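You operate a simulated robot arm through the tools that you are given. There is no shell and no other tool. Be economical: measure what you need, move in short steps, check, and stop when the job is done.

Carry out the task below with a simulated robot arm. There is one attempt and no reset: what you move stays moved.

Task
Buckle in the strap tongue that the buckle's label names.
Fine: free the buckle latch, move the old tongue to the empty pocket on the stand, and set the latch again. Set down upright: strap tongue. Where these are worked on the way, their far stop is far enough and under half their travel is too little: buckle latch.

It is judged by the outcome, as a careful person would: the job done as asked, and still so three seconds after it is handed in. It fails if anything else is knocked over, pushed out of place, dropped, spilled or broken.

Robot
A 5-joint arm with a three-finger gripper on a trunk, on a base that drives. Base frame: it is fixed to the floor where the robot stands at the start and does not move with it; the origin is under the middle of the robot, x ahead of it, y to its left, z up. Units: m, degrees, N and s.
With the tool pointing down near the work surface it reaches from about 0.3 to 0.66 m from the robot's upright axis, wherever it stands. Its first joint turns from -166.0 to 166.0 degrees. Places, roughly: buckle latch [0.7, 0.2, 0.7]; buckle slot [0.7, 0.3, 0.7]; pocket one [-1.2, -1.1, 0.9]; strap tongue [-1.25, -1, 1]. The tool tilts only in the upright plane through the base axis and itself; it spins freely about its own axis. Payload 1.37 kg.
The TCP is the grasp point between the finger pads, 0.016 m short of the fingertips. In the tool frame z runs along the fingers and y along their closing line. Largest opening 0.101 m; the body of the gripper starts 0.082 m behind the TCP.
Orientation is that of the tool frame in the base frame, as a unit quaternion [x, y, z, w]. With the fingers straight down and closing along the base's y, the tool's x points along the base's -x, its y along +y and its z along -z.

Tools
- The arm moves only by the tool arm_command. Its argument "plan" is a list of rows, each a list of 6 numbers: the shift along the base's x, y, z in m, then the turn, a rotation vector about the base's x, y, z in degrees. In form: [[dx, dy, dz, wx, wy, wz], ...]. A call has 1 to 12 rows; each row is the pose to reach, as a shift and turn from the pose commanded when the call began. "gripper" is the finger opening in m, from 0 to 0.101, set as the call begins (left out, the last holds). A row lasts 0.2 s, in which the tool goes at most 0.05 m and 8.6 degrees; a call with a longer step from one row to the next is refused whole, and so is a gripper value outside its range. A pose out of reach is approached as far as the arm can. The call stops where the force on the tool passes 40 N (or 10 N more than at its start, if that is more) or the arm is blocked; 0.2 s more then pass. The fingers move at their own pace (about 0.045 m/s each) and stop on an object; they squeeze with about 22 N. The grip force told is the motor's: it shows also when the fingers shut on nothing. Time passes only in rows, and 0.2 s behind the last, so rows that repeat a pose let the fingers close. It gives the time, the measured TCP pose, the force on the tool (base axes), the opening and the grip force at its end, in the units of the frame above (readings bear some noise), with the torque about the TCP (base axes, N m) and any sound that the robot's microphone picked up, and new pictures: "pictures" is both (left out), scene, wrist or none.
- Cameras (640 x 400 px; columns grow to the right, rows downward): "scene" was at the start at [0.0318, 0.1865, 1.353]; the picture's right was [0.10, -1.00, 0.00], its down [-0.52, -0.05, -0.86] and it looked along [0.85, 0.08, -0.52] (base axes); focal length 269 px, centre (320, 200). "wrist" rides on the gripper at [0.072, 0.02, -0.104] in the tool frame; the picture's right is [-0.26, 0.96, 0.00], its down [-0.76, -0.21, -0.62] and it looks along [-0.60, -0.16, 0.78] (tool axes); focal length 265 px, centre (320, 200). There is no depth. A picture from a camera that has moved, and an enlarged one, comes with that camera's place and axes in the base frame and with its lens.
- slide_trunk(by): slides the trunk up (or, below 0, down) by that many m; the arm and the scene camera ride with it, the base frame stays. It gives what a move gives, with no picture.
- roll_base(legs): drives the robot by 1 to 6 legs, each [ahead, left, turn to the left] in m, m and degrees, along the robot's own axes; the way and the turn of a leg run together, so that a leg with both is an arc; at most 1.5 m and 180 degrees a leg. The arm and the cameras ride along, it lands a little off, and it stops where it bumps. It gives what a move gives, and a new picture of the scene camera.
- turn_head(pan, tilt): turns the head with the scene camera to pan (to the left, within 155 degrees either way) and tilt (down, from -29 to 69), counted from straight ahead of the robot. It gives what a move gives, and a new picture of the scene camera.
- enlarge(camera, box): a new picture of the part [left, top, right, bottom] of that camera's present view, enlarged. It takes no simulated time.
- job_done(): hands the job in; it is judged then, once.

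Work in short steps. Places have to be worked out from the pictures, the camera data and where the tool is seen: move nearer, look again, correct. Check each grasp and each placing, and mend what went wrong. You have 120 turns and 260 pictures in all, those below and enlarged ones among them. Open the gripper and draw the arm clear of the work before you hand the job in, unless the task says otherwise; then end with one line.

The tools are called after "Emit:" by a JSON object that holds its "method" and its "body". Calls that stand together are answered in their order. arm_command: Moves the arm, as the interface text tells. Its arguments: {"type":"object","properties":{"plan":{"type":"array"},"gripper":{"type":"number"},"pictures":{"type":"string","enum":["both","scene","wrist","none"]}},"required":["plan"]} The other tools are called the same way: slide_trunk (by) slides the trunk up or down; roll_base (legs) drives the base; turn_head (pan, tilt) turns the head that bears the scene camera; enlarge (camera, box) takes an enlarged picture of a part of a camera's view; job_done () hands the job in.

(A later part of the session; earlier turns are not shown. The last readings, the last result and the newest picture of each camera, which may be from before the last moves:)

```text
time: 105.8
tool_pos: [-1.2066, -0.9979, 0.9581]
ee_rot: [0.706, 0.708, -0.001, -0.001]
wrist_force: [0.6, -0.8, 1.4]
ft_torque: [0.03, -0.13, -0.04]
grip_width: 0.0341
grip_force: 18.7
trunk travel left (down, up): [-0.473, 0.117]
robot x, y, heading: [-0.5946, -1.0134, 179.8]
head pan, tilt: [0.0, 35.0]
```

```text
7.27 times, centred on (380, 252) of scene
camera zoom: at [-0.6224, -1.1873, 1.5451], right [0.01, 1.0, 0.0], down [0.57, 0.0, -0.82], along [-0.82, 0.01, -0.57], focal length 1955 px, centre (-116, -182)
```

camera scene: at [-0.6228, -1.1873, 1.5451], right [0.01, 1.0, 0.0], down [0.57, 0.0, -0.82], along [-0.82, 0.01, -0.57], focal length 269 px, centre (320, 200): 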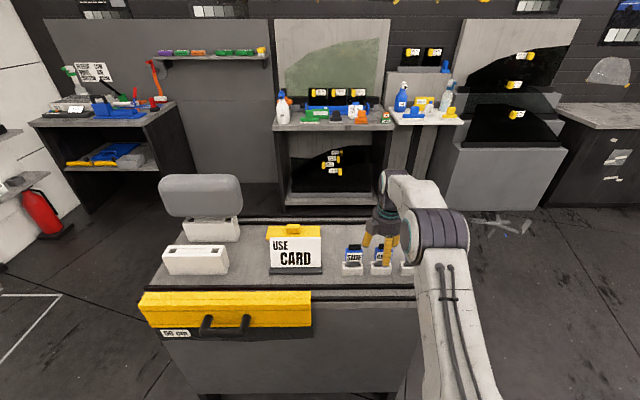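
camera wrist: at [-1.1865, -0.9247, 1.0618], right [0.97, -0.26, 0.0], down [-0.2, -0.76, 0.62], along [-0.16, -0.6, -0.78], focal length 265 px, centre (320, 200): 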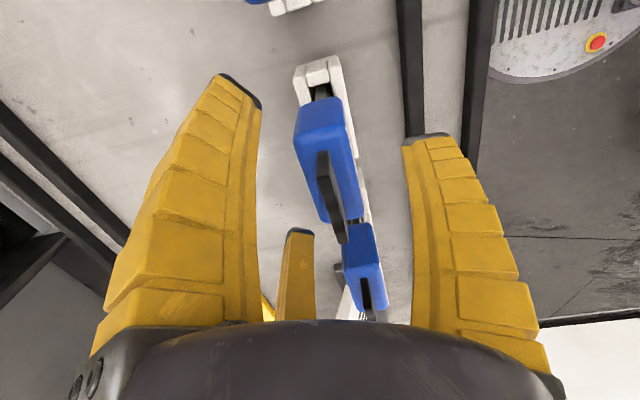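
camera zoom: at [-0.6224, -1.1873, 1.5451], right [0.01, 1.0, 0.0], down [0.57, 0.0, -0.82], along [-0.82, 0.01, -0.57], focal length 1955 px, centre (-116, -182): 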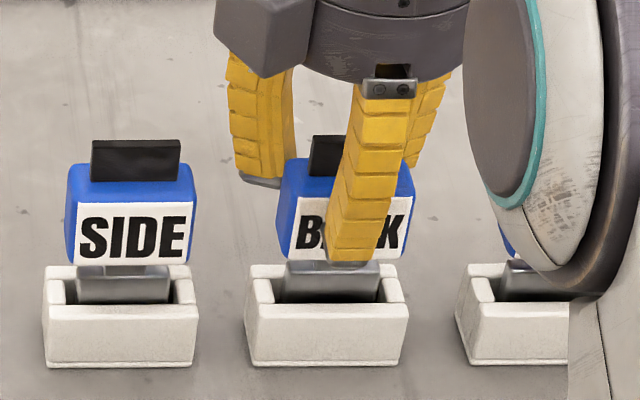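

BACK gripped upright. Lift it straight out.

Emit:
{"method": "arm_command", "body": {"plan": [[0, 0, 0.005, 0, 0, 0], [0, 0, 0.015, 0, 0, 0], [0, 0, 0.03, 0, 0, 0], [0, 0, 0.05, 0, 0, 0], [0, 0, 0.07, 0, 0, 0], [0, 0, 0.085, 0, 0, 0], [0.02, 0, 0.1, 0, 0, 0]], "gripper": 0.0}}

Emit:
{"method": "enlarge", "body": {"camera": "scene", "box": [335, 205, 425, 280]}}

```text
time: 107.5
tool_pos: [-1.1842, -0.9991, 1.0589]
ee_rot: [0.706, 0.708, -0.001, -0.001]
wrist_force: [0.0, -0.1, -0.2]
ft_torque: [-0.01, 0.03, 0.02]
grip_width: 0.0313
grip_force: 21.6
trunk travel left (down, up): [-0.473, 0.117]
robot x, y, heading: [-0.5958, -1.0116, 179.8]
head pan, tilt: [0.0, 35.0]
camera scene: at [-0.622, -1.1873, 1.5451], right [0.01, 1.0, 0.0], down [0.57, 0.0, -0.82], along [-0.82, 0.01, -0.57], focal length 269 px, centre (320, 200)
camera wrist: at [-1.1643, -0.9272, 1.1625], right [0.97, -0.26, 0.0], down [-0.2, -0.76, 0.62], along [-0.16, -0.6, -0.78], focal length 265 px, centre (320, 200)
```

scene: 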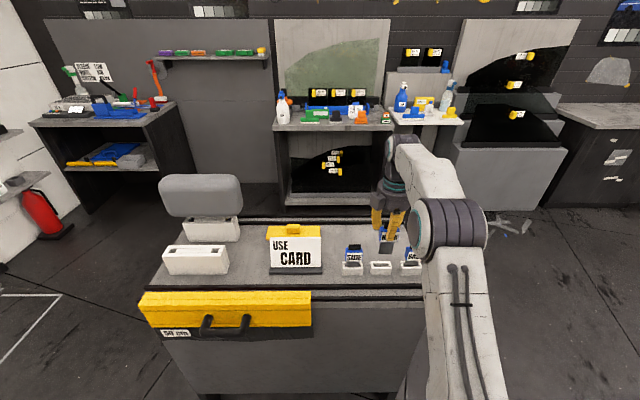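
wrist: 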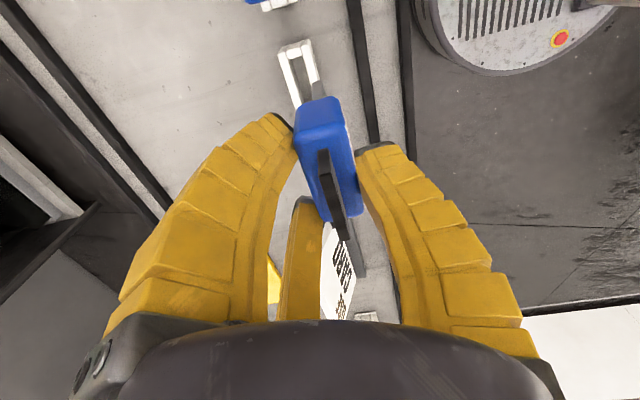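

```text
5.33 times, centred on (380, 242) of scene
camera zoom: at [-0.622, -1.1873, 1.5451], right [0.01, 1.0, 0.0], down [0.57, 0.0, -0.82], along [-0.82, 0.01, -0.57], focal length 1434 px, centre (0, -27)
```

zoom: 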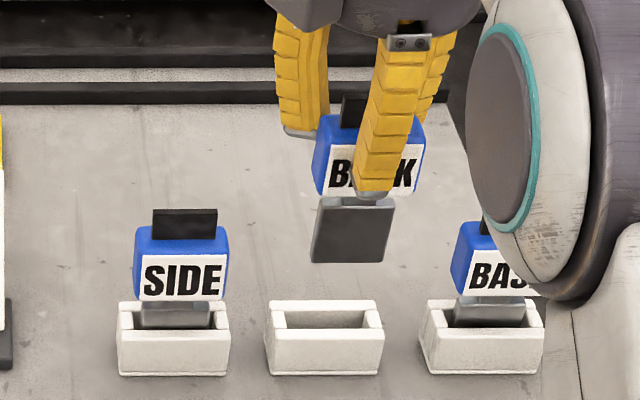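

BACK tongue is held cleanly. Retract arm, back off, and drive back right (+y), reversing the earlier route.

Emit:
{"method": "arm_command", "body": {"plan": [[0.04, 0, 0, 0, 0, 0], [0.08, 0, 0, 0, 0, 0], [0.12, 0, 0, 0, 0, 0], [0.16, -0.01, 0, 0, 0, 0], [0.2, -0.02, 0, 0, 0, 0], [0.22, -0.03, 0, 0, 0, 0]], "pictures": "none"}}

Emit:
{"method": "roll_base", "body": {"legs": [[-0.08, 0, 0], [0, -0.73, 0]]}}

```text
time: 108.8
tool_pos: [-0.9614, -1.0332, 1.0546]
ee_rot: [0.706, 0.708, 0.0, -0.001]
wrist_force: [0.2, -0.7, -1.2]
ft_torque: [0.0, -0.01, 0.01]
grip_width: 0.0313
grip_force: 22.2
trunk travel left (down, up): [-0.473, 0.117]
robot x, y, heading: [-0.5965, -1.0158, 179.7]
head pan, tilt: [0.0, 35.0]
```

```text
time: 113.5
tool_pos: [-0.87, -0.2935, 1.0543]
ee_rot: [0.711, 0.703, 0.0, -0.001]
wrist_force: [0.1, -0.7, -0.4]
ft_torque: [-0.02, 0.03, 0.0]
grip_width: 0.0306
grip_force: 22.0
trunk travel left (down, up): [-0.473, 0.117]
robot x, y, heading: [-0.5012, -0.277, 178.9]
head pan, tilt: [0.0, 35.0]
camera scene: at [-0.5326, -0.4509, 1.5451], right [0.02, 1.0, 0.0], down [0.57, -0.01, -0.82], along [-0.82, 0.02, -0.57], focal length 269 px, centre (320, 200)
```

scene: 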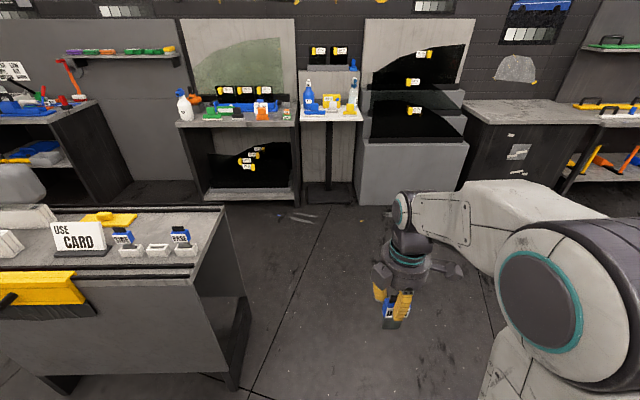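

Lower the trunk and turn left back to face the car.

Emit:
{"method": "slide_trunk", "body": {"by": -0.18}}

Emit:
{"method": "roll_base", "body": {"legs": [[0, 0, 92], [0, 0, 91.5]]}}

```text
time: 115.5
tool_pos: [-0.8703, -0.2924, 0.8743]
ee_rot: [0.71, 0.704, -0.001, -0.001]
wrist_force: [0.6, 0.0, -0.6]
ft_torque: [-0.02, -0.01, 0.02]
grip_width: 0.0303
grip_force: 21.8
trunk travel left (down, up): [-0.293, 0.297]
robot x, y, heading: [-0.5009, -0.2788, 179.3]
head pan, tilt: [0.0, 35.0]
```

```text
time: 123.5
tool_pos: [-0.1366, -0.2708, 0.8744]
ee_rot: [-0.699, 0.715, -0.001, 0.001]
wrist_force: [0.4, 0.8, -0.4]
ft_torque: [-0.01, -0.01, -0.03]
grip_width: 0.0303
grip_force: 22.0
trunk travel left (down, up): [-0.293, 0.297]
robot x, y, heading: [-0.5073, -0.2773, -1.9]
head pan, tilt: [0.0, 35.0]
camera scene: at [-0.4671, -0.102, 1.3651], right [-0.03, -1.0, 0.0], down [-0.57, 0.02, -0.82], along [0.82, -0.03, -0.57], focal length 269 px, centre (320, 200)
```

scene: 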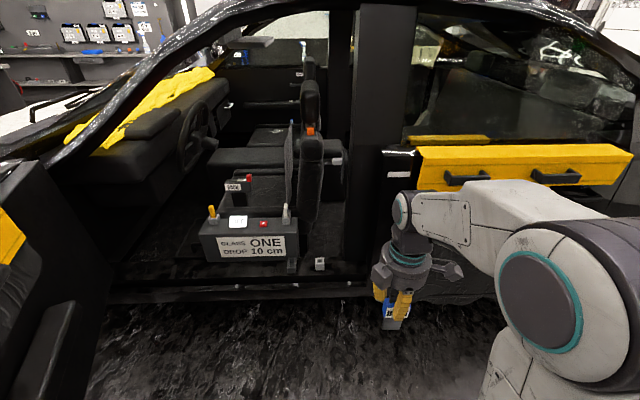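

Straighten heading and slide left to y≈0 (in front of the door opening).

Emit:
{"method": "roll_base", "body": {"legs": [[0, 0.26, 4.5]]}}

Emit:
{"method": "arm_command", "body": {"plan": [[0.04, 0.01, -0.01, 0, 0, 0], [0.08, 0.02, -0.02, 0, 0, 0], [0.12, 0.03, -0.03, 0, 0, 0], [0.16, 0.04, -0.04, 0, 0, 0], [0.2, 0.05, -0.04, 0, 0, 0], [0.22, 0.06, -0.04, 0, 0, 0]]}}

```text
time: 125.4
tool_pos: [-0.1399, 0.0227, 0.8738]
ee_rot: [0.727, -0.687, 0.001, 0.0]
wrist_force: [-0.7, 0.0, -0.7]
ft_torque: [0.01, 0.0, 0.02]
grip_width: 0.0304
grip_force: 21.9
trunk travel left (down, up): [-0.293, 0.297]
robot x, y, heading: [-0.5026, -0.0123, 2.5]
head pan, tilt: [0.0, 35.0]
camera scene: at [-0.4823, 0.1645, 1.3651], right [0.04, -1.0, 0.0], down [-0.57, -0.03, -0.82], along [0.82, 0.04, -0.57], focal length 269 px, centre (320, 200)
```

scene: 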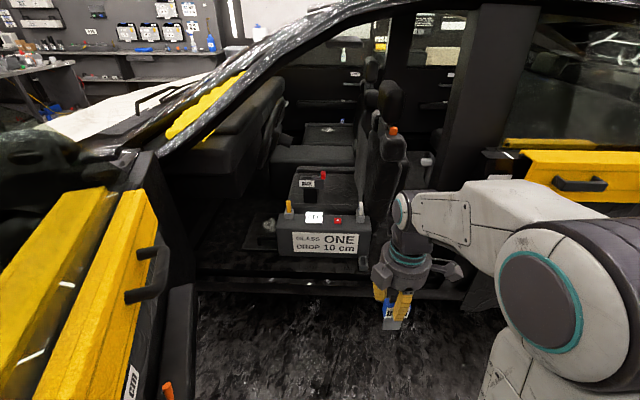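

```text
time: 126.8
tool_pos: [0.079, 0.0825, 0.8338]
ee_rot: [0.726, -0.688, 0.0, -0.001]
wrist_force: [-0.2, -0.2, -0.4]
ft_torque: [0.02, -0.01, -0.01]
grip_width: 0.0296
grip_force: 21.8
trunk travel left (down, up): [-0.293, 0.297]
robot x, y, heading: [-0.5058, -0.015, 2.5]
head pan, tilt: [0.0, 35.0]
camera scene: at [-0.4821, 0.1645, 1.3651], right [0.04, -1.0, 0.0], down [-0.57, -0.03, -0.82], along [0.82, 0.04, -0.57], focal length 269 px, centre (320, 200)
camera wrist: at [0.0643, 0.0086, 0.9384], right [-0.98, 0.21, 0.0], down [0.16, 0.77, 0.62], along [0.13, 0.61, -0.78], focal length 265 px, centre (320, 200)
```

scene: 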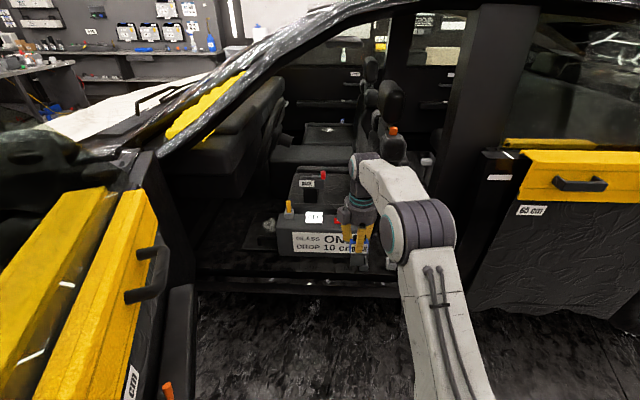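
wrist: 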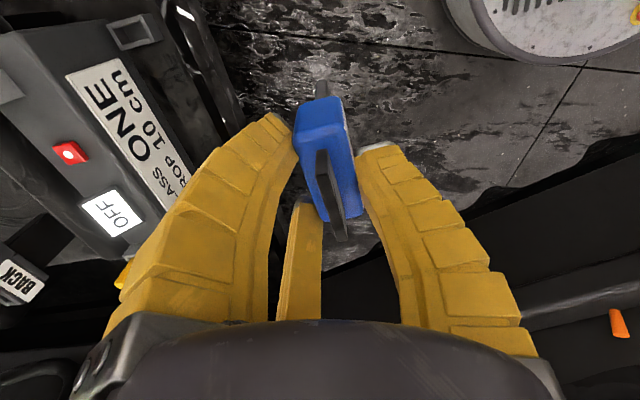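

Raise slightly for clearance over the console and drive in with two short legs.

Emit:
{"method": "arm_command", "body": {"plan": [[0, 0.0, 0.02, 0, 0, -1.5], [0, 0.0, 0.03, 0, 0, -3]], "pictures": "none"}}

Emit:
{"method": "roll_base", "body": {"legs": [[0.28, 0.1, 1]]}}

```text
time: 127.4
tool_pos: [0.0793, 0.0812, 0.8643]
ee_rot: [0.708, -0.706, 0.001, 0.0]
wrist_force: [-0.7, -0.4, -1.0]
ft_torque: [0.0, -0.01, -0.01]
grip_width: 0.0298
grip_force: 21.9
trunk travel left (down, up): [-0.293, 0.297]
robot x, y, heading: [-0.5043, -0.0148, 2.8]
head pan, tilt: [0.0, 35.0]
```

```text
time: 129.5
tool_pos: [0.3577, 0.2067, 0.8647]
ee_rot: [0.714, -0.7, 0.001, -0.001]
wrist_force: [-0.4, 0.9, -1.0]
ft_torque: [0.04, -0.03, 0.0]
grip_width: 0.0299
grip_force: 22.3
trunk travel left (down, up): [-0.293, 0.297]
robot x, y, heading: [-0.2224, 0.1016, 3.6]
head pan, tilt: [0.0, 35.0]
camera scene: at [-0.2051, 0.2807, 1.3651], right [0.06, -1.0, 0.0], down [-0.57, -0.04, -0.82], along [0.82, 0.05, -0.57], focal length 269 px, centre (320, 200)
```

scene: 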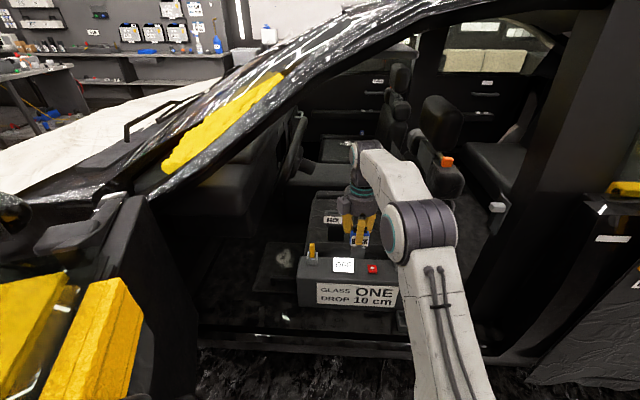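

Continue in to the earlier work pose.

Emit:
{"method": "roll_base", "body": {"legs": [[0.27, 0.038, 0]]}}

Emit:
{"method": "arm_command", "body": {"plan": [[0, 0, 0, 0, 0, -1], [0, 0, 0, 0, 0, -1]], "pictures": "wrist"}}

Emit:
{"method": "enlarge", "body": {"camera": "scene", "box": [300, 200, 420, 300]}}

```text
time: 131.4
tool_pos: [0.6265, 0.2668, 0.8639]
ee_rot: [0.716, -0.698, 0.0, -0.001]
wrist_force: [0.7, -0.4, -1.1]
ft_torque: [-0.02, -0.02, 0.01]
grip_width: 0.0298
grip_force: 21.9
trunk travel left (down, up): [-0.293, 0.297]
robot x, y, heading: [0.0462, 0.1578, 4.2]
head pan, tilt: [0.0, 35.0]
camera scene: at [0.0645, 0.3362, 1.3651], right [0.07, -1.0, 0.0], down [-0.57, -0.04, -0.82], along [0.82, 0.06, -0.57], focal length 269 px, centre (320, 200)
```

scene: 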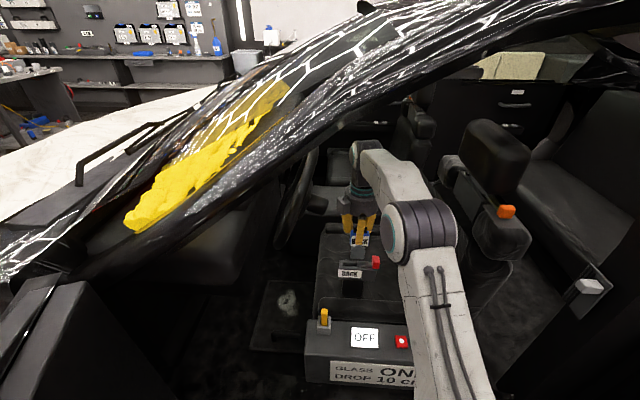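

```text
time: 132.0
tool_pos: [0.6281, 0.2675, 0.8633]
ee_rot: [0.711, -0.703, 0.001, -0.001]
wrist_force: [-0.5, 0.4, -0.6]
ft_torque: [-0.01, 0.03, 0.0]
grip_width: 0.0298
grip_force: 21.9
trunk travel left (down, up): [-0.293, 0.297]
robot x, y, heading: [0.0479, 0.161, 4.0]
head pan, tilt: [0.0, 35.0]
camera wrist: at [0.6093, 0.1954, 0.9687], right [-0.97, 0.25, 0.0], down [0.2, 0.76, 0.62], along [0.16, 0.6, -0.78], focal length 265 px, centre (320, 200)
```

wrist: 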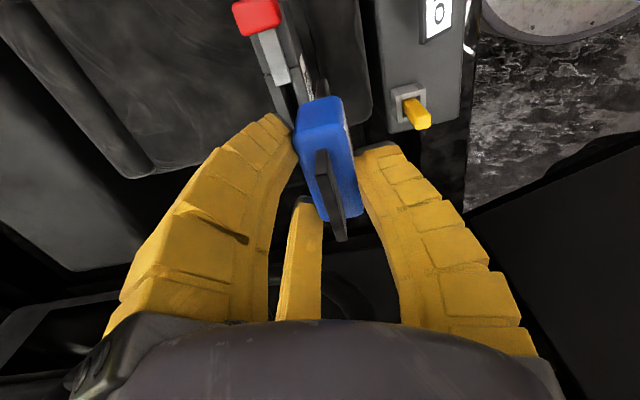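

```text
4.00 times, centred on (360, 250) of scene
camera zoom: at [0.0644, 0.3362, 1.3651], right [0.07, -1.0, 0.0], down [-0.57, -0.04, -0.82], along [0.82, 0.06, -0.57], focal length 1075 px, centre (160, 0)
```

zoom: 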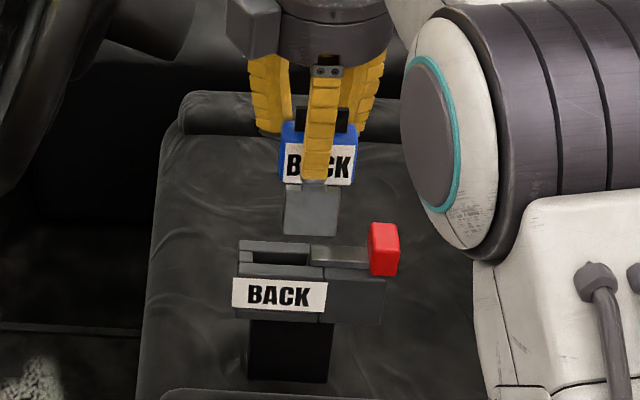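

Position over the slot (learned TCP x 0.664, y≈0.278) at z≈0.83 and check alignment.

Emit:
{"method": "arm_command", "body": {"plan": [[0.01, 0.005, -0.015, 0, 0, -0.5], [0.025, 0.0105, -0.03, 0, 0, -0.5], [0.036, 0.0105, -0.035, 0, 0, -0.5], [0.036, 0.0105, -0.035, 0, 0, -0.5]], "pictures": "none"}}

Emit:
{"method": "enlarge", "body": {"camera": "scene", "box": [320, 220, 400, 285]}}

Emit:
{"method": "enlarge", "body": {"camera": "wrist", "box": [230, 0, 390, 200]}}

```text
time: 133.0
tool_pos: [0.6641, 0.277, 0.8284]
ee_rot: [0.707, -0.707, 0.0, 0.0]
wrist_force: [0.0, 0.0, -0.9]
ft_torque: [0.03, 0.01, -0.01]
grip_width: 0.0296
grip_force: 21.4
trunk travel left (down, up): [-0.293, 0.297]
robot x, y, heading: [0.0453, 0.1571, 4.1]
head pan, tilt: [0.0, 35.0]
```

```text
6.15 times, centred on (360, 252) of scene
camera zoom: at [0.0646, 0.3362, 1.3651], right [0.07, -1.0, 0.0], down [-0.57, -0.04, -0.82], along [0.82, 0.06, -0.57], focal length 1654 px, centre (74, -123)
```

zoom: 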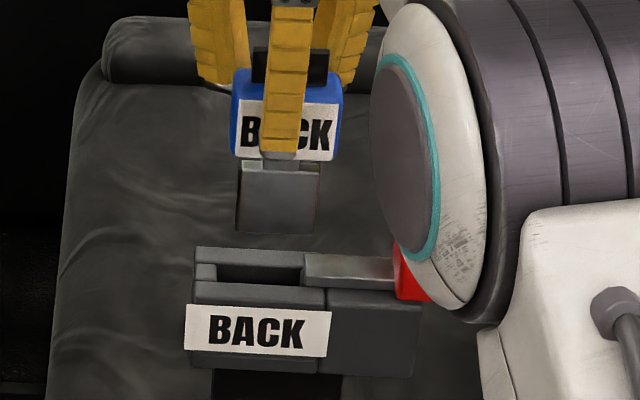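

```text
2.00 times, centred on (310, 100) of wrist
camera zoom: at [0.6453, 0.2055, 0.9326], right [-0.96, 0.26, 0.0], down [0.2, 0.76, 0.62], along [0.16, 0.6, -0.78], focal length 531 px, centre (340, 400)
```

zoom: 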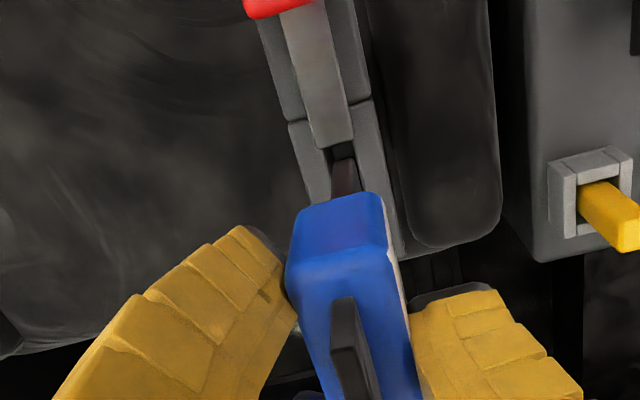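

Relative offsets match those when SIDE was pulled straight out of the slot, so lower straight down (y +1 mm).

Emit:
{"method": "arm_command", "body": {"plan": [[0, 0.001, -0.008, 0, 0, 0], [0, 0.001, -0.016, 0, 0, 0], [0, 0.001, -0.024, 0, 0, 0], [0, 0.001, -0.03, 0, 0, 0]], "pictures": "none"}}

Emit:
{"method": "enlarge", "body": {"camera": "scene", "box": [320, 220, 400, 285]}}

Emit:
{"method": "enlarge", "body": {"camera": "wrist", "box": [230, 0, 390, 200]}}

```text
time: 134.0
tool_pos: [0.6649, 0.2797, 0.7998]
ee_rot: [0.708, -0.707, 0.002, -0.003]
wrist_force: [0.0, 0.1, 8.9]
ft_torque: [-0.1, 0.08, 0.02]
grip_width: 0.0301
grip_force: 21.8
trunk travel left (down, up): [-0.293, 0.297]
robot x, y, heading: [0.047, 0.1561, 4.0]
head pan, tilt: [0.0, 35.0]
```

```text
6.15 times, centred on (360, 252) of scene
camera zoom: at [0.0636, 0.3362, 1.3653], right [0.07, -1.0, 0.0], down [-0.57, -0.04, -0.82], along [0.82, 0.06, -0.57], focal length 1654 px, centre (74, -123)
```

zoom: 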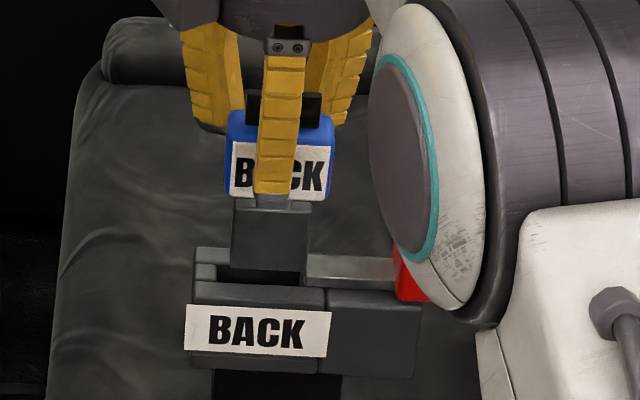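

```text
2.00 times, centred on (310, 100) of wrist
camera zoom: at [0.6456, 0.2066, 0.9043], right [-0.96, 0.26, -0.01], down [0.2, 0.76, 0.62], along [0.17, 0.6, -0.78], focal length 531 px, centre (340, 400)
```

zoom: 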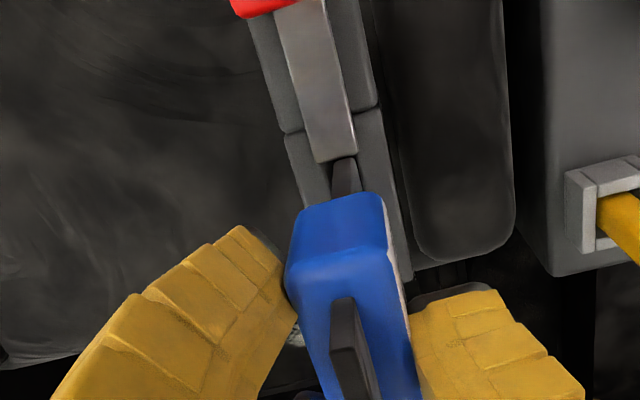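

Contact on the −y side (plate edge vs bar end). Lift 4 mm, shift +3.5 mm y, and go down again.

Emit:
{"method": "arm_command", "body": {"plan": [[0, 0, 0.005, 0, 0, 0], [0.0, 0.0035, 0.005, 0, 0, 0], [0.0, 0.0035, -0.003, 0, 0, 0], [0.0, 0.0035, -0.01, 0, 0, 0], [0.0, 0.0035, -0.016, 0, 0, 0]], "pictures": "none"}}

Emit:
{"method": "enlarge", "body": {"camera": "scene", "box": [320, 220, 400, 285]}}

```text
time: 135.2
tool_pos: [0.6655, 0.2816, 0.7881]
ee_rot: [0.708, -0.706, 0.003, -0.004]
wrist_force: [0.7, -0.4, 19.8]
ft_torque: [-0.03, 0.16, 0.07]
grip_width: 0.0344
grip_force: 22.2
trunk travel left (down, up): [-0.293, 0.297]
robot x, y, heading: [0.0483, 0.1558, 4.1]
head pan, tilt: [0.0, 35.0]
```

```text
6.15 times, centred on (360, 252) of scene
camera zoom: at [0.0625, 0.3357, 1.3656], right [0.07, -1.0, 0.0], down [-0.57, -0.04, -0.82], along [0.82, 0.06, -0.57], focal length 1654 px, centre (74, -123)
```

zoom: 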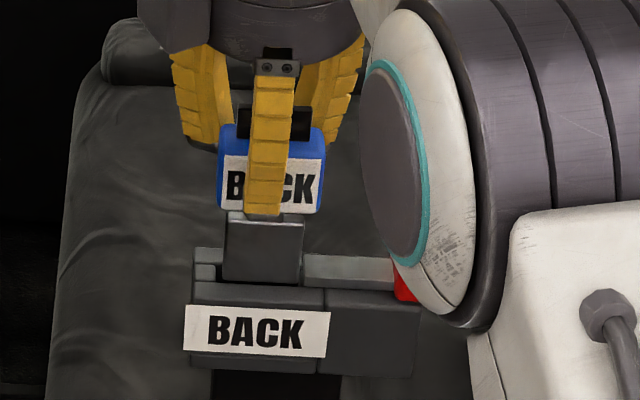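

Now y is fine but it contacts the front lip (rx≈−8 mm). Lift, shift +x 5 mm, and retry.

Emit:
{"method": "arm_command", "body": {"plan": [[0, 0, 0.006, 0, 0, 0], [0.0, 0, 0.014, 0, 0, 0], [0.005, 0, 0.014, 0, 0, 0], [0.005, 0, 0.014, 0, 0, 0]]}}

Emit:
{"method": "enlarge", "body": {"camera": "scene", "box": [320, 220, 400, 285]}}

Emit:
{"method": "enlarge", "body": {"camera": "wrist", "box": [260, 20, 380, 170]}}

```text
time: 136.2
tool_pos: [0.67, 0.2826, 0.7968]
ee_rot: [0.708, -0.706, 0.0, 0.0]
wrist_force: [-0.1, 0.1, -1.4]
ft_torque: [0.03, 0.03, 0.03]
grip_width: 0.0314
grip_force: 22.0
trunk travel left (down, up): [-0.293, 0.297]
robot x, y, heading: [0.0468, 0.1556, 3.8]
head pan, tilt: [0.0, 35.0]
camera scene: at [0.0646, 0.3362, 1.3651], right [0.07, -1.0, 0.0], down [-0.57, -0.04, -0.82], along [0.82, 0.06, -0.57], focal length 269 px, centre (320, 200)
camera wrist: at [0.6508, 0.2101, 0.9013], right [-0.96, 0.26, 0.0], down [0.21, 0.76, 0.62], along [0.16, 0.6, -0.78], focal length 265 px, centre (320, 200)
```

scene: 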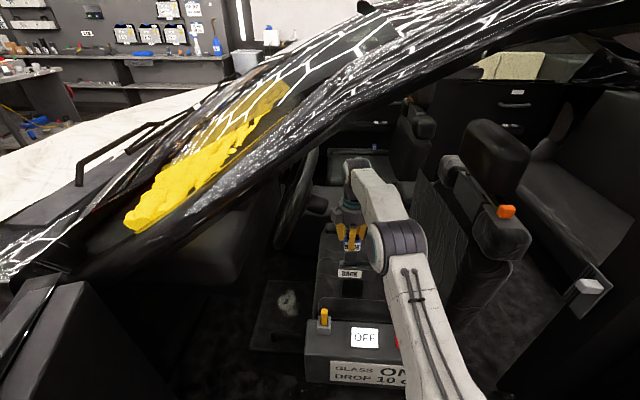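
wrist: 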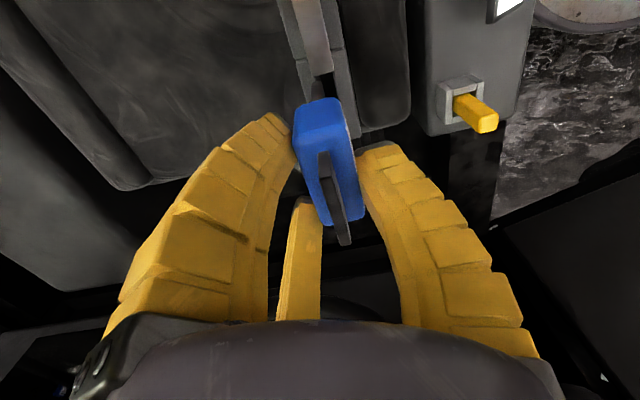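

```text
6.15 times, centred on (360, 252) of scene
camera zoom: at [0.0646, 0.3362, 1.3651], right [0.07, -1.0, 0.0], down [-0.57, -0.04, -0.82], along [0.82, 0.06, -0.57], focal length 1654 px, centre (74, -123)
```

zoom: 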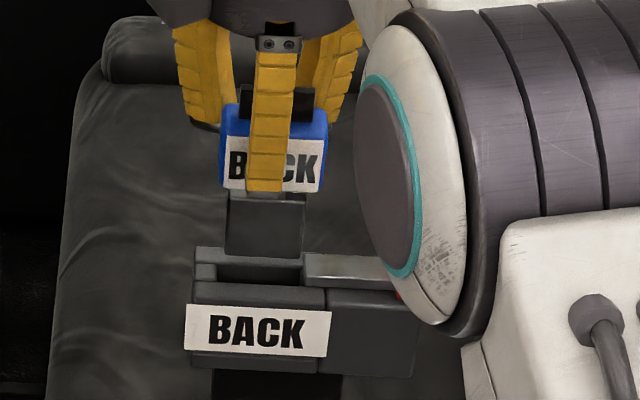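

```text
2.67 times, centred on (320, 95) of wrist
camera zoom: at [0.6508, 0.2101, 0.9013], right [-0.96, 0.26, 0.0], down [0.21, 0.76, 0.62], along [0.16, 0.6, -0.78], focal length 708 px, centre (320, 480)
```

zoom: 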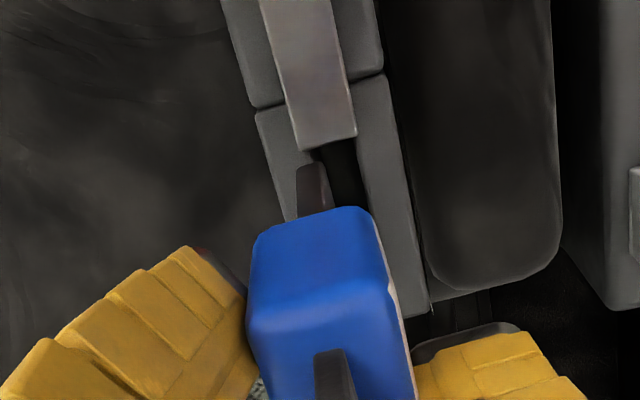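

Relative views put slot centre for the plate at TCP x≈0.666–0.667. Set x=0.667 and lower again in small steps.

Emit:
{"method": "arm_command", "body": {"plan": [[-0.003, 0, 0, 0, 0, 0], [-0.003, 0, -0.004, 0, 0, 0], [-0.003, 0, -0.008, 0, 0, 0], [-0.003, 0, -0.011, 0, 0, 0]], "pictures": "none"}}

Emit:
{"method": "enlarge", "body": {"camera": "wrist", "box": [260, 20, 380, 170]}}

Emit:
{"method": "enlarge", "body": {"camera": "scene", "box": [330, 235, 390, 280]}}

```text
time: 137.2
tool_pos: [0.6655, 0.2832, 0.7861]
ee_rot: [0.707, -0.707, 0.0, 0.0]
wrist_force: [0.2, 0.4, -1.6]
ft_torque: [-0.02, -0.01, 0.01]
grip_width: 0.0314
grip_force: 22.1
trunk travel left (down, up): [-0.293, 0.297]
robot x, y, heading: [0.0501, 0.1556, 4.2]
head pan, tilt: [0.0, 35.0]
```

```text
2.67 times, centred on (320, 95) of wrist
camera zoom: at [0.6463, 0.2107, 0.8901], right [-0.96, 0.26, 0.0], down [0.2, 0.76, 0.62], along [0.16, 0.6, -0.78], focal length 708 px, centre (320, 480)
```

zoom: 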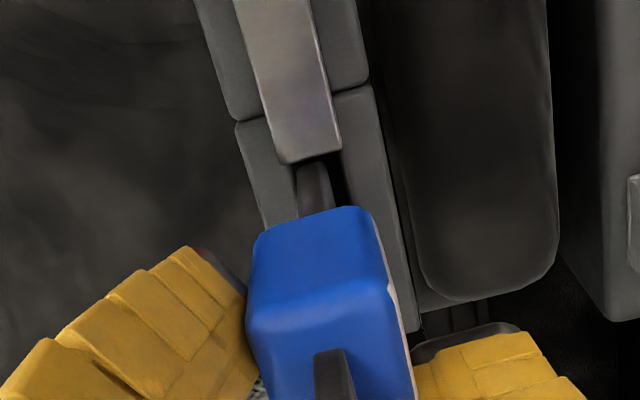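

```text
8.89 times, centred on (360, 258) of scene
camera zoom: at [0.0645, 0.3362, 1.3651], right [0.07, -1.0, 0.0], down [-0.57, -0.04, -0.82], along [0.82, 0.06, -0.57], focal length 2389 px, centre (-36, -311)
```

zoom: 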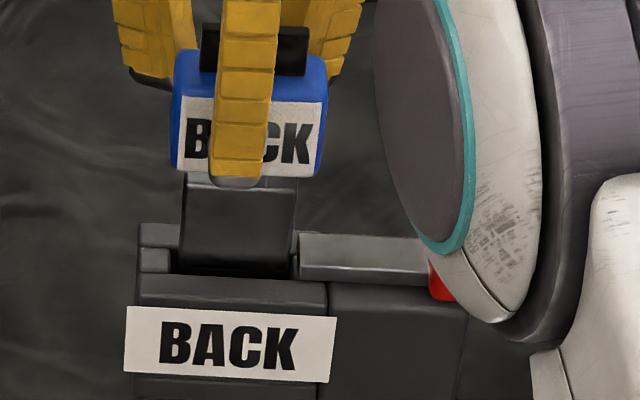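

No contact at z=0.786 and the plate is entering the slot. Continue down.

Emit:
{"method": "arm_command", "body": {"plan": [[0.0, 0, -0.005, 0, 0, 0], [0.0, 0, -0.01, 0, 0, 0], [0.0, 0, -0.015, 0, 0, 0], [0, 0, -0.02, 0, 0, 0]], "pictures": "none"}}

Emit:
{"method": "enlarge", "body": {"camera": "scene", "box": [330, 235, 390, 280]}}

```text
time: 138.2
tool_pos: [0.6653, 0.2828, 0.7658]
ee_rot: [0.708, -0.707, 0.001, -0.002]
wrist_force: [0.3, -0.1, -0.4]
ft_torque: [0.01, -0.01, 0.01]
grip_width: 0.031
grip_force: 22.0
trunk travel left (down, up): [-0.293, 0.297]
robot x, y, heading: [0.0456, 0.157, 4.1]
head pan, tilt: [0.0, 35.0]
```

```text
8.89 times, centred on (360, 258) of scene
camera zoom: at [0.0645, 0.3362, 1.3651], right [0.07, -1.0, 0.0], down [-0.57, -0.04, -0.82], along [0.82, 0.06, -0.57], focal length 2389 px, centre (-36, -311)
```

zoom: 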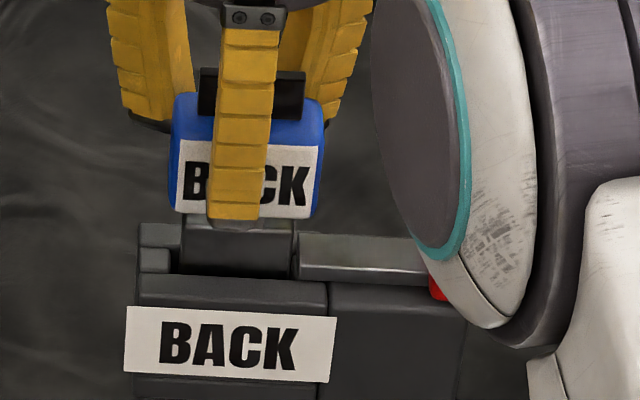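

Going in freely. Continue to seat (~0.745).

Emit:
{"method": "arm_command", "body": {"plan": [[0.0, 0, -0.005, 0, 0, 0], [0.0, 0, -0.01, 0, 0, 0], [0.0, 0, -0.015, 0, 0, 0], [0, 0, -0.019, 0, 0, 0], [0, 0, -0.021, 0, 0, 0]], "pictures": "none"}}

Emit:
{"method": "enlarge", "body": {"camera": "scene", "box": [330, 235, 390, 280]}}

```text
time: 139.4
tool_pos: [0.6641, 0.2836, 0.7449]
ee_rot: [0.708, -0.706, 0.001, 0.0]
wrist_force: [-0.3, -0.5, -1.1]
ft_torque: [0.01, 0.02, 0.01]
grip_width: 0.031
grip_force: 22.3
trunk travel left (down, up): [-0.293, 0.297]
robot x, y, heading: [0.0446, 0.1558, 4.0]
head pan, tilt: [0.0, 35.0]
```

```text
8.89 times, centred on (360, 258) of scene
camera zoom: at [0.0645, 0.3362, 1.3651], right [0.07, -1.0, 0.0], down [-0.57, -0.04, -0.82], along [0.82, 0.06, -0.57], focal length 2389 px, centre (-36, -311)
```

zoom: 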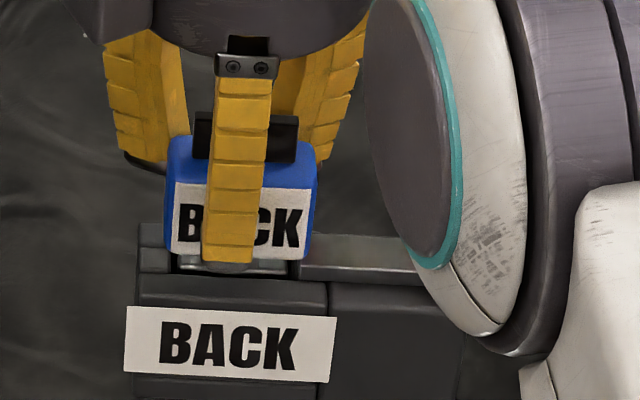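

A small gap remains; lower a few more mm until contact.

Emit:
{"method": "arm_command", "body": {"plan": [[0.0, 0, -0.002, 0, 0, 0], [0.0, 0, -0.004, 0, 0, 0], [0.0, 0, -0.006, 0, 0, 0]], "pictures": "none"}}

Emit:
{"method": "enlarge", "body": {"camera": "scene", "box": [330, 235, 390, 280]}}

```text
time: 140.2
tool_pos: [0.6665, 0.2823, 0.7429]
ee_rot: [0.708, -0.707, 0.003, -0.004]
wrist_force: [0.0, -2.7, 17.8]
ft_torque: [-0.22, 0.11, 0.03]
grip_width: 0.0316
grip_force: 22.0
trunk travel left (down, up): [-0.293, 0.297]
robot x, y, heading: [0.0438, 0.1566, 4.0]
head pan, tilt: [0.0, 35.0]
```

```text
8.89 times, centred on (360, 258) of scene
camera zoom: at [0.0626, 0.3357, 1.3655], right [0.07, -1.0, 0.0], down [-0.57, -0.04, -0.82], along [0.82, 0.06, -0.57], focal length 2389 px, centre (-36, -311)
```

zoom: 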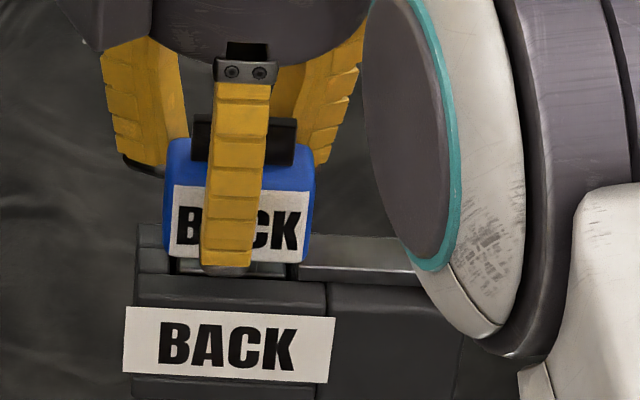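

Seated with light contact as SIDE was. Relieve and open in two stages.

Emit:
{"method": "arm_command", "body": {"plan": [[-0.001, 0, 0.002, 0, 0, 0], [-0.001, 0, 0.002, 0, 0, 0], [-0.001, 0, 0.002, 0, 0, 0]], "gripper": 0.038, "pictures": "none"}}

Emit:
{"method": "arm_command", "body": {"plan": [[0, 0, 0, 0, 0, 0], [0, 0, 0, 0, 0, 0], [0, 0, 0, 0, 0, 0], [0, 0, 0.03, 0, 0, 0], [0, 0, 0.055, 0, 0, 0]], "gripper": 0.075}}

Emit:
{"method": "enlarge", "body": {"camera": "scene", "box": [330, 235, 390, 280]}}

Emit:
{"method": "enlarge", "body": {"camera": "wrist", "box": [240, 0, 400, 200]}}

```text
time: 141.0
tool_pos: [0.6633, 0.2828, 0.7403]
ee_rot: [0.708, -0.706, 0.0, 0.0]
wrist_force: [-0.2, 0.3, -0.2]
ft_torque: [0.04, 0.0, -0.02]
grip_width: 0.0426
grip_force: 3.0
trunk travel left (down, up): [-0.293, 0.297]
robot x, y, heading: [0.048, 0.1572, 4.2]
head pan, tilt: [0.0, 35.0]
```

```text
time: 142.2
tool_pos: [0.6627, 0.2831, 0.7952]
ee_rot: [0.708, -0.706, 0.0, -0.001]
wrist_force: [-0.5, -0.3, -0.3]
ft_torque: [0.02, -0.02, 0.03]
grip_width: 0.0778
grip_force: 1.5
trunk travel left (down, up): [-0.293, 0.297]
robot x, y, heading: [0.0488, 0.1573, 4.1]
head pan, tilt: [0.0, 35.0]
camera scene: at [0.0643, 0.3362, 1.3651], right [0.07, -1.0, 0.0], down [-0.57, -0.04, -0.82], along [0.82, 0.06, -0.57], focal length 269 px, centre (320, 200)
camera wrist: at [0.6451, 0.2115, 0.8994], right [-0.96, 0.26, 0.0], down [0.2, 0.76, 0.62], along [0.16, 0.6, -0.78], focal length 265 px, centre (320, 200)
```

scene: 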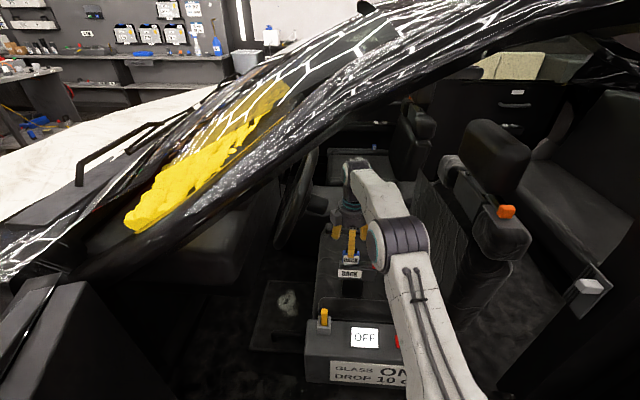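
wrist: 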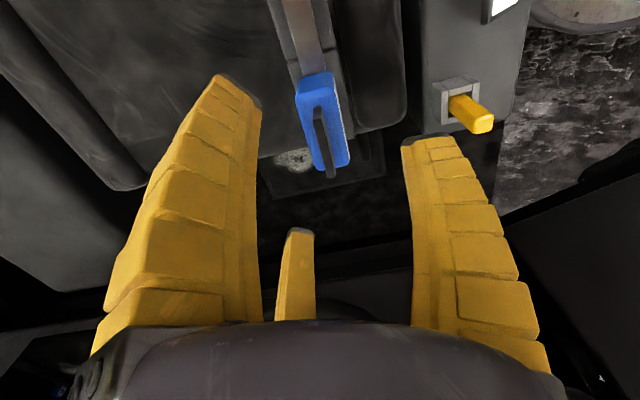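

```text
8.89 times, centred on (360, 258) of scene
camera zoom: at [0.0643, 0.3362, 1.3651], right [0.07, -1.0, 0.0], down [-0.57, -0.04, -0.82], along [0.82, 0.06, -0.57], focal length 2389 px, centre (-36, -311)
```

zoom: 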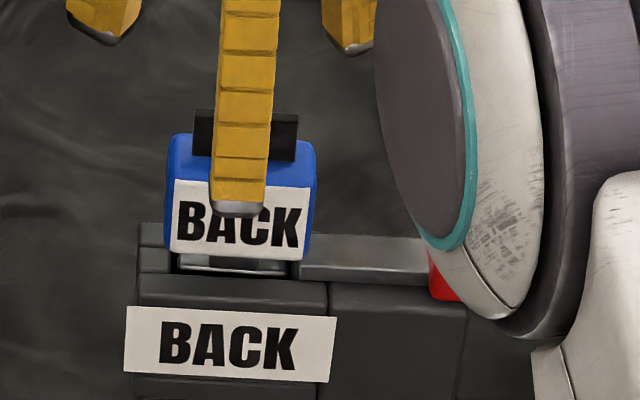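

```text
2.00 times, centred on (320, 100) of wrist
camera zoom: at [0.6451, 0.2115, 0.8994], right [-0.96, 0.26, 0.0], down [0.2, 0.76, 0.62], along [0.16, 0.6, -0.78], focal length 531 px, centre (320, 400)
```

zoom: 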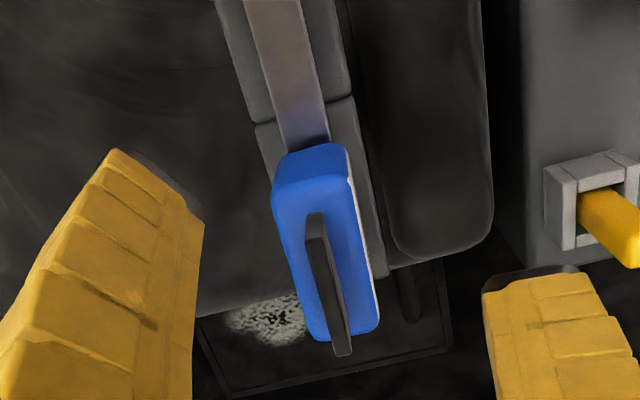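

BACK is seated upright. Now move over the red knob (open position y≈0.197), and look.

Emit:
{"method": "arm_command", "body": {"plan": [[0, -0.04, 0.01, 0, 0, 0], [-0.003, -0.08, 0.01, 0, 0, 0], [-0.005, -0.085, 0.0, 0, 0, 0], [-0.005, -0.085, 0, 0, 0, 0]], "gripper": 0.065, "pictures": "none"}}

Emit:
{"method": "enlarge", "body": {"camera": "wrist", "box": [240, 40, 420, 260]}}

Emit:
{"method": "enlarge", "body": {"camera": "scene", "box": [330, 220, 410, 285]}}

```text
time: 143.2
tool_pos: [0.6627, 0.198, 0.7943]
ee_rot: [0.708, -0.707, 0.001, 0.0]
wrist_force: [-0.3, -1.1, 0.7]
ft_torque: [0.03, 0.0, 0.02]
grip_width: 0.0683
grip_force: 2.2
trunk travel left (down, up): [-0.293, 0.297]
robot x, y, heading: [0.0463, 0.1554, 4.1]
head pan, tilt: [0.0, 35.0]
```

```text
1.82 times, centred on (330, 150) of wrist
camera zoom: at [0.6427, 0.125, 0.8993], right [-0.96, 0.26, 0.0], down [0.2, 0.76, 0.62], along [0.16, 0.6, -0.78], focal length 483 px, centre (302, 291)
```

zoom: 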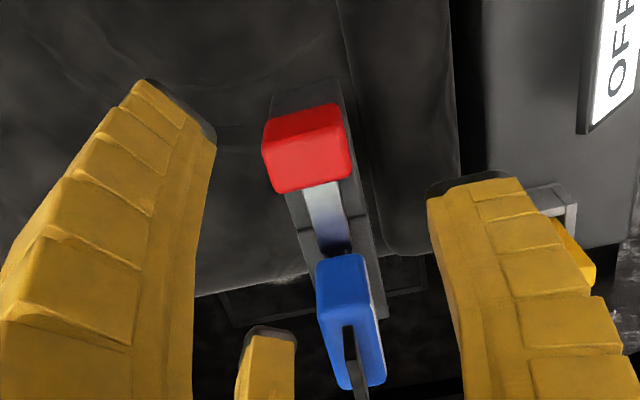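

```text
6.15 times, centred on (370, 252) of scene
camera zoom: at [0.0644, 0.3363, 1.3651], right [0.07, -1.0, 0.0], down [-0.57, -0.04, -0.82], along [0.82, 0.06, -0.57], focal length 1654 px, centre (12, -123)
```

zoom: 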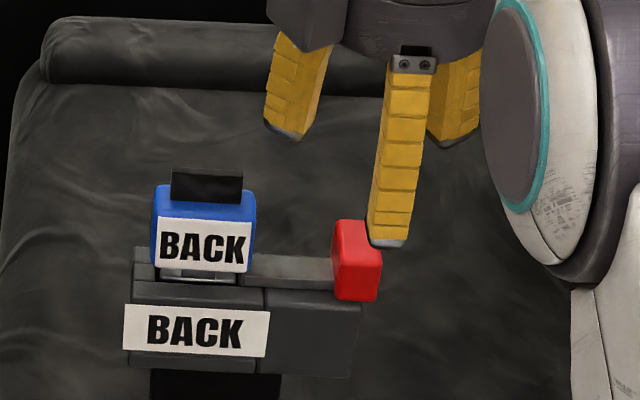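

Knob centre ≈ (0.659, 0.204). Align, descend to z=0.737, and grip.

Emit:
{"method": "arm_command", "body": {"plan": [[-0.003, 0.006, 0, 0, 0, 0], [-0.003, 0.006, -0.03, 0, 0, 0], [-0.003, 0.006, -0.057, 0, 0, 0], [-0.003, 0.006, -0.057, 0, 0, 0]], "pictures": "none"}}

Emit:
{"method": "arm_command", "body": {"plan": [[0, 0, 0, 0, 0, 0], [0, 0, 0, 0, 0, 0], [0, 0, 0, 0, 0, 0], [0, 0, 0, 0, 0, 0]], "gripper": 0.01, "pictures": "wrist"}}

```text
time: 144.2
tool_pos: [0.6573, 0.2037, 0.7388]
ee_rot: [0.708, -0.707, 0.001, -0.002]
wrist_force: [0.0, -0.7, 0.5]
ft_torque: [0.03, 0.05, -0.03]
grip_width: 0.0679
grip_force: 2.3
trunk travel left (down, up): [-0.293, 0.297]
robot x, y, heading: [0.0442, 0.1581, 3.8]
head pan, tilt: [0.0, 35.0]
```

```text
time: 145.2
tool_pos: [0.6568, 0.2041, 0.7425]
ee_rot: [0.708, -0.707, 0.002, -0.002]
wrist_force: [-9.2, 2.0, 13.5]
ft_torque: [-0.03, 1.76, 0.04]
grip_width: 0.0091
grip_force: 13.4
trunk travel left (down, up): [-0.293, 0.297]
robot x, y, heading: [0.0436, 0.1579, 3.9]
head pan, tilt: [0.0, 35.0]
camera wrist: at [0.6366, 0.1319, 0.8471], right [-0.97, 0.26, -0.01], down [0.2, 0.76, 0.62], along [0.17, 0.6, -0.78], focal length 265 px, centre (320, 200)
```

wrist: 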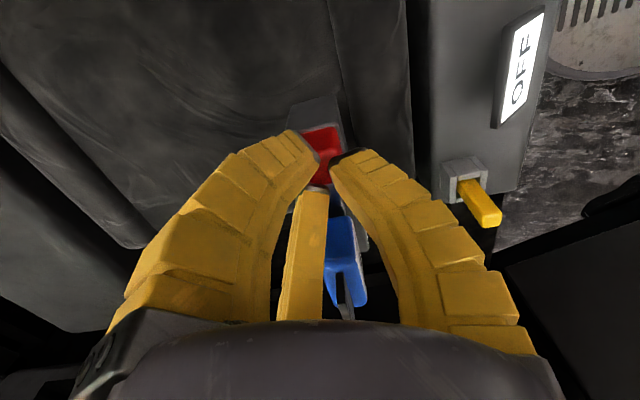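

Unexpected: gripper closed to 9 mm with a strange torque. Zoom to see.

Emit:
{"method": "enlarge", "body": {"camera": "wrist", "box": [240, 80, 400, 260]}}

Emit:
{"method": "enlarge", "body": {"camera": "scene", "box": [320, 200, 440, 300]}}

```text
2.22 times, centred on (320, 170) of wrist
camera zoom: at [0.6366, 0.1319, 0.8471], right [-0.97, 0.26, -0.01], down [0.2, 0.76, 0.62], along [0.17, 0.6, -0.78], focal length 590 px, centre (320, 267)
```

zoom: 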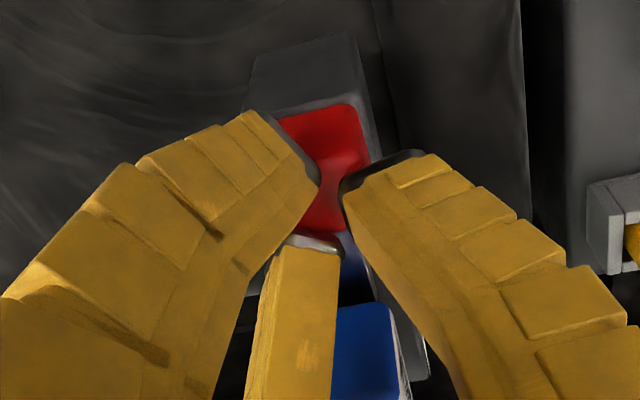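

```text
4.00 times, centred on (380, 250) of scene
camera zoom: at [0.0626, 0.336, 1.3655], right [0.07, -1.0, 0.0], down [-0.57, -0.04, -0.82], along [0.82, 0.06, -0.57], focal length 1075 px, centre (80, 0)
```

zoom: 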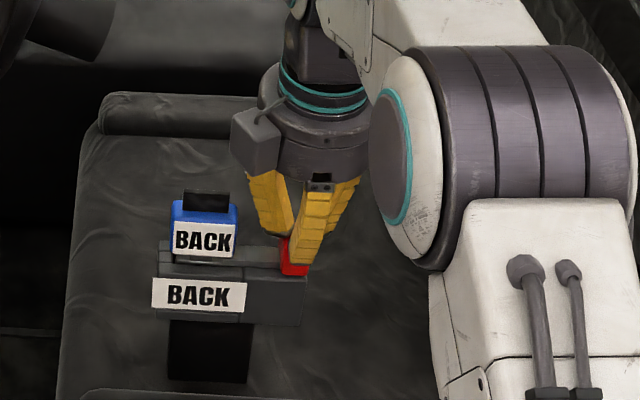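

Reopen and rise a little to inspect.

Emit:
{"method": "arm_command", "body": {"plan": [[0, 0, 0, 0, 0, 0], [0, 0, 0, 0, 0, 0], [0, 0, 0, 0, 0, 0], [0, 0, 0.02, 0, 0, 0], [0, 0, 0.04, 0, 0, 0]], "gripper": 0.07, "pictures": "none"}}

Emit:
{"method": "enlarge", "body": {"camera": "wrist", "box": [240, 60, 400, 260]}}

Emit:
{"method": "enlarge", "body": {"camera": "scene", "box": [330, 220, 410, 285]}}

```text
time: 146.4
tool_pos: [0.6548, 0.2051, 0.7778]
ee_rot: [0.708, -0.707, 0.001, -0.001]
wrist_force: [-0.1, -0.2, 0.2]
ft_torque: [0.04, 0.01, 0.02]
grip_width: 0.0731
grip_force: 1.6
trunk travel left (down, up): [-0.293, 0.297]
robot x, y, heading: [0.0474, 0.1598, 3.8]
head pan, tilt: [0.0, 35.0]
```

```text
2.00 times, centred on (320, 160) of wrist
camera zoom: at [0.636, 0.1328, 0.8829], right [-0.96, 0.26, 0.0], down [0.2, 0.76, 0.62], along [0.16, 0.6, -0.78], focal length 531 px, centre (320, 280)
```

zoom: 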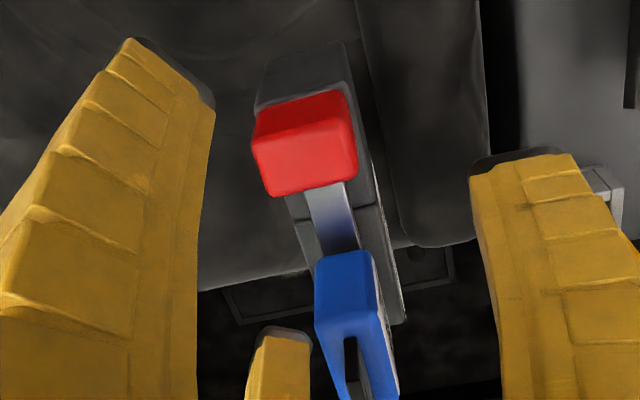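

```text
6.15 times, centred on (370, 252) of scene
camera zoom: at [0.0643, 0.3362, 1.3651], right [0.07, -1.0, 0.0], down [-0.57, -0.04, -0.82], along [0.82, 0.06, -0.57], focal length 1654 px, centre (12, -123)
```

zoom: 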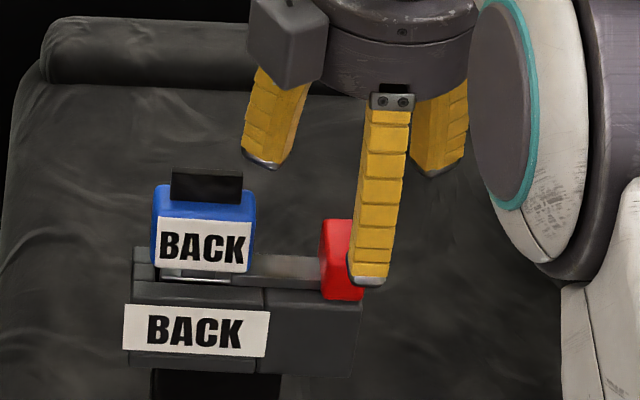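

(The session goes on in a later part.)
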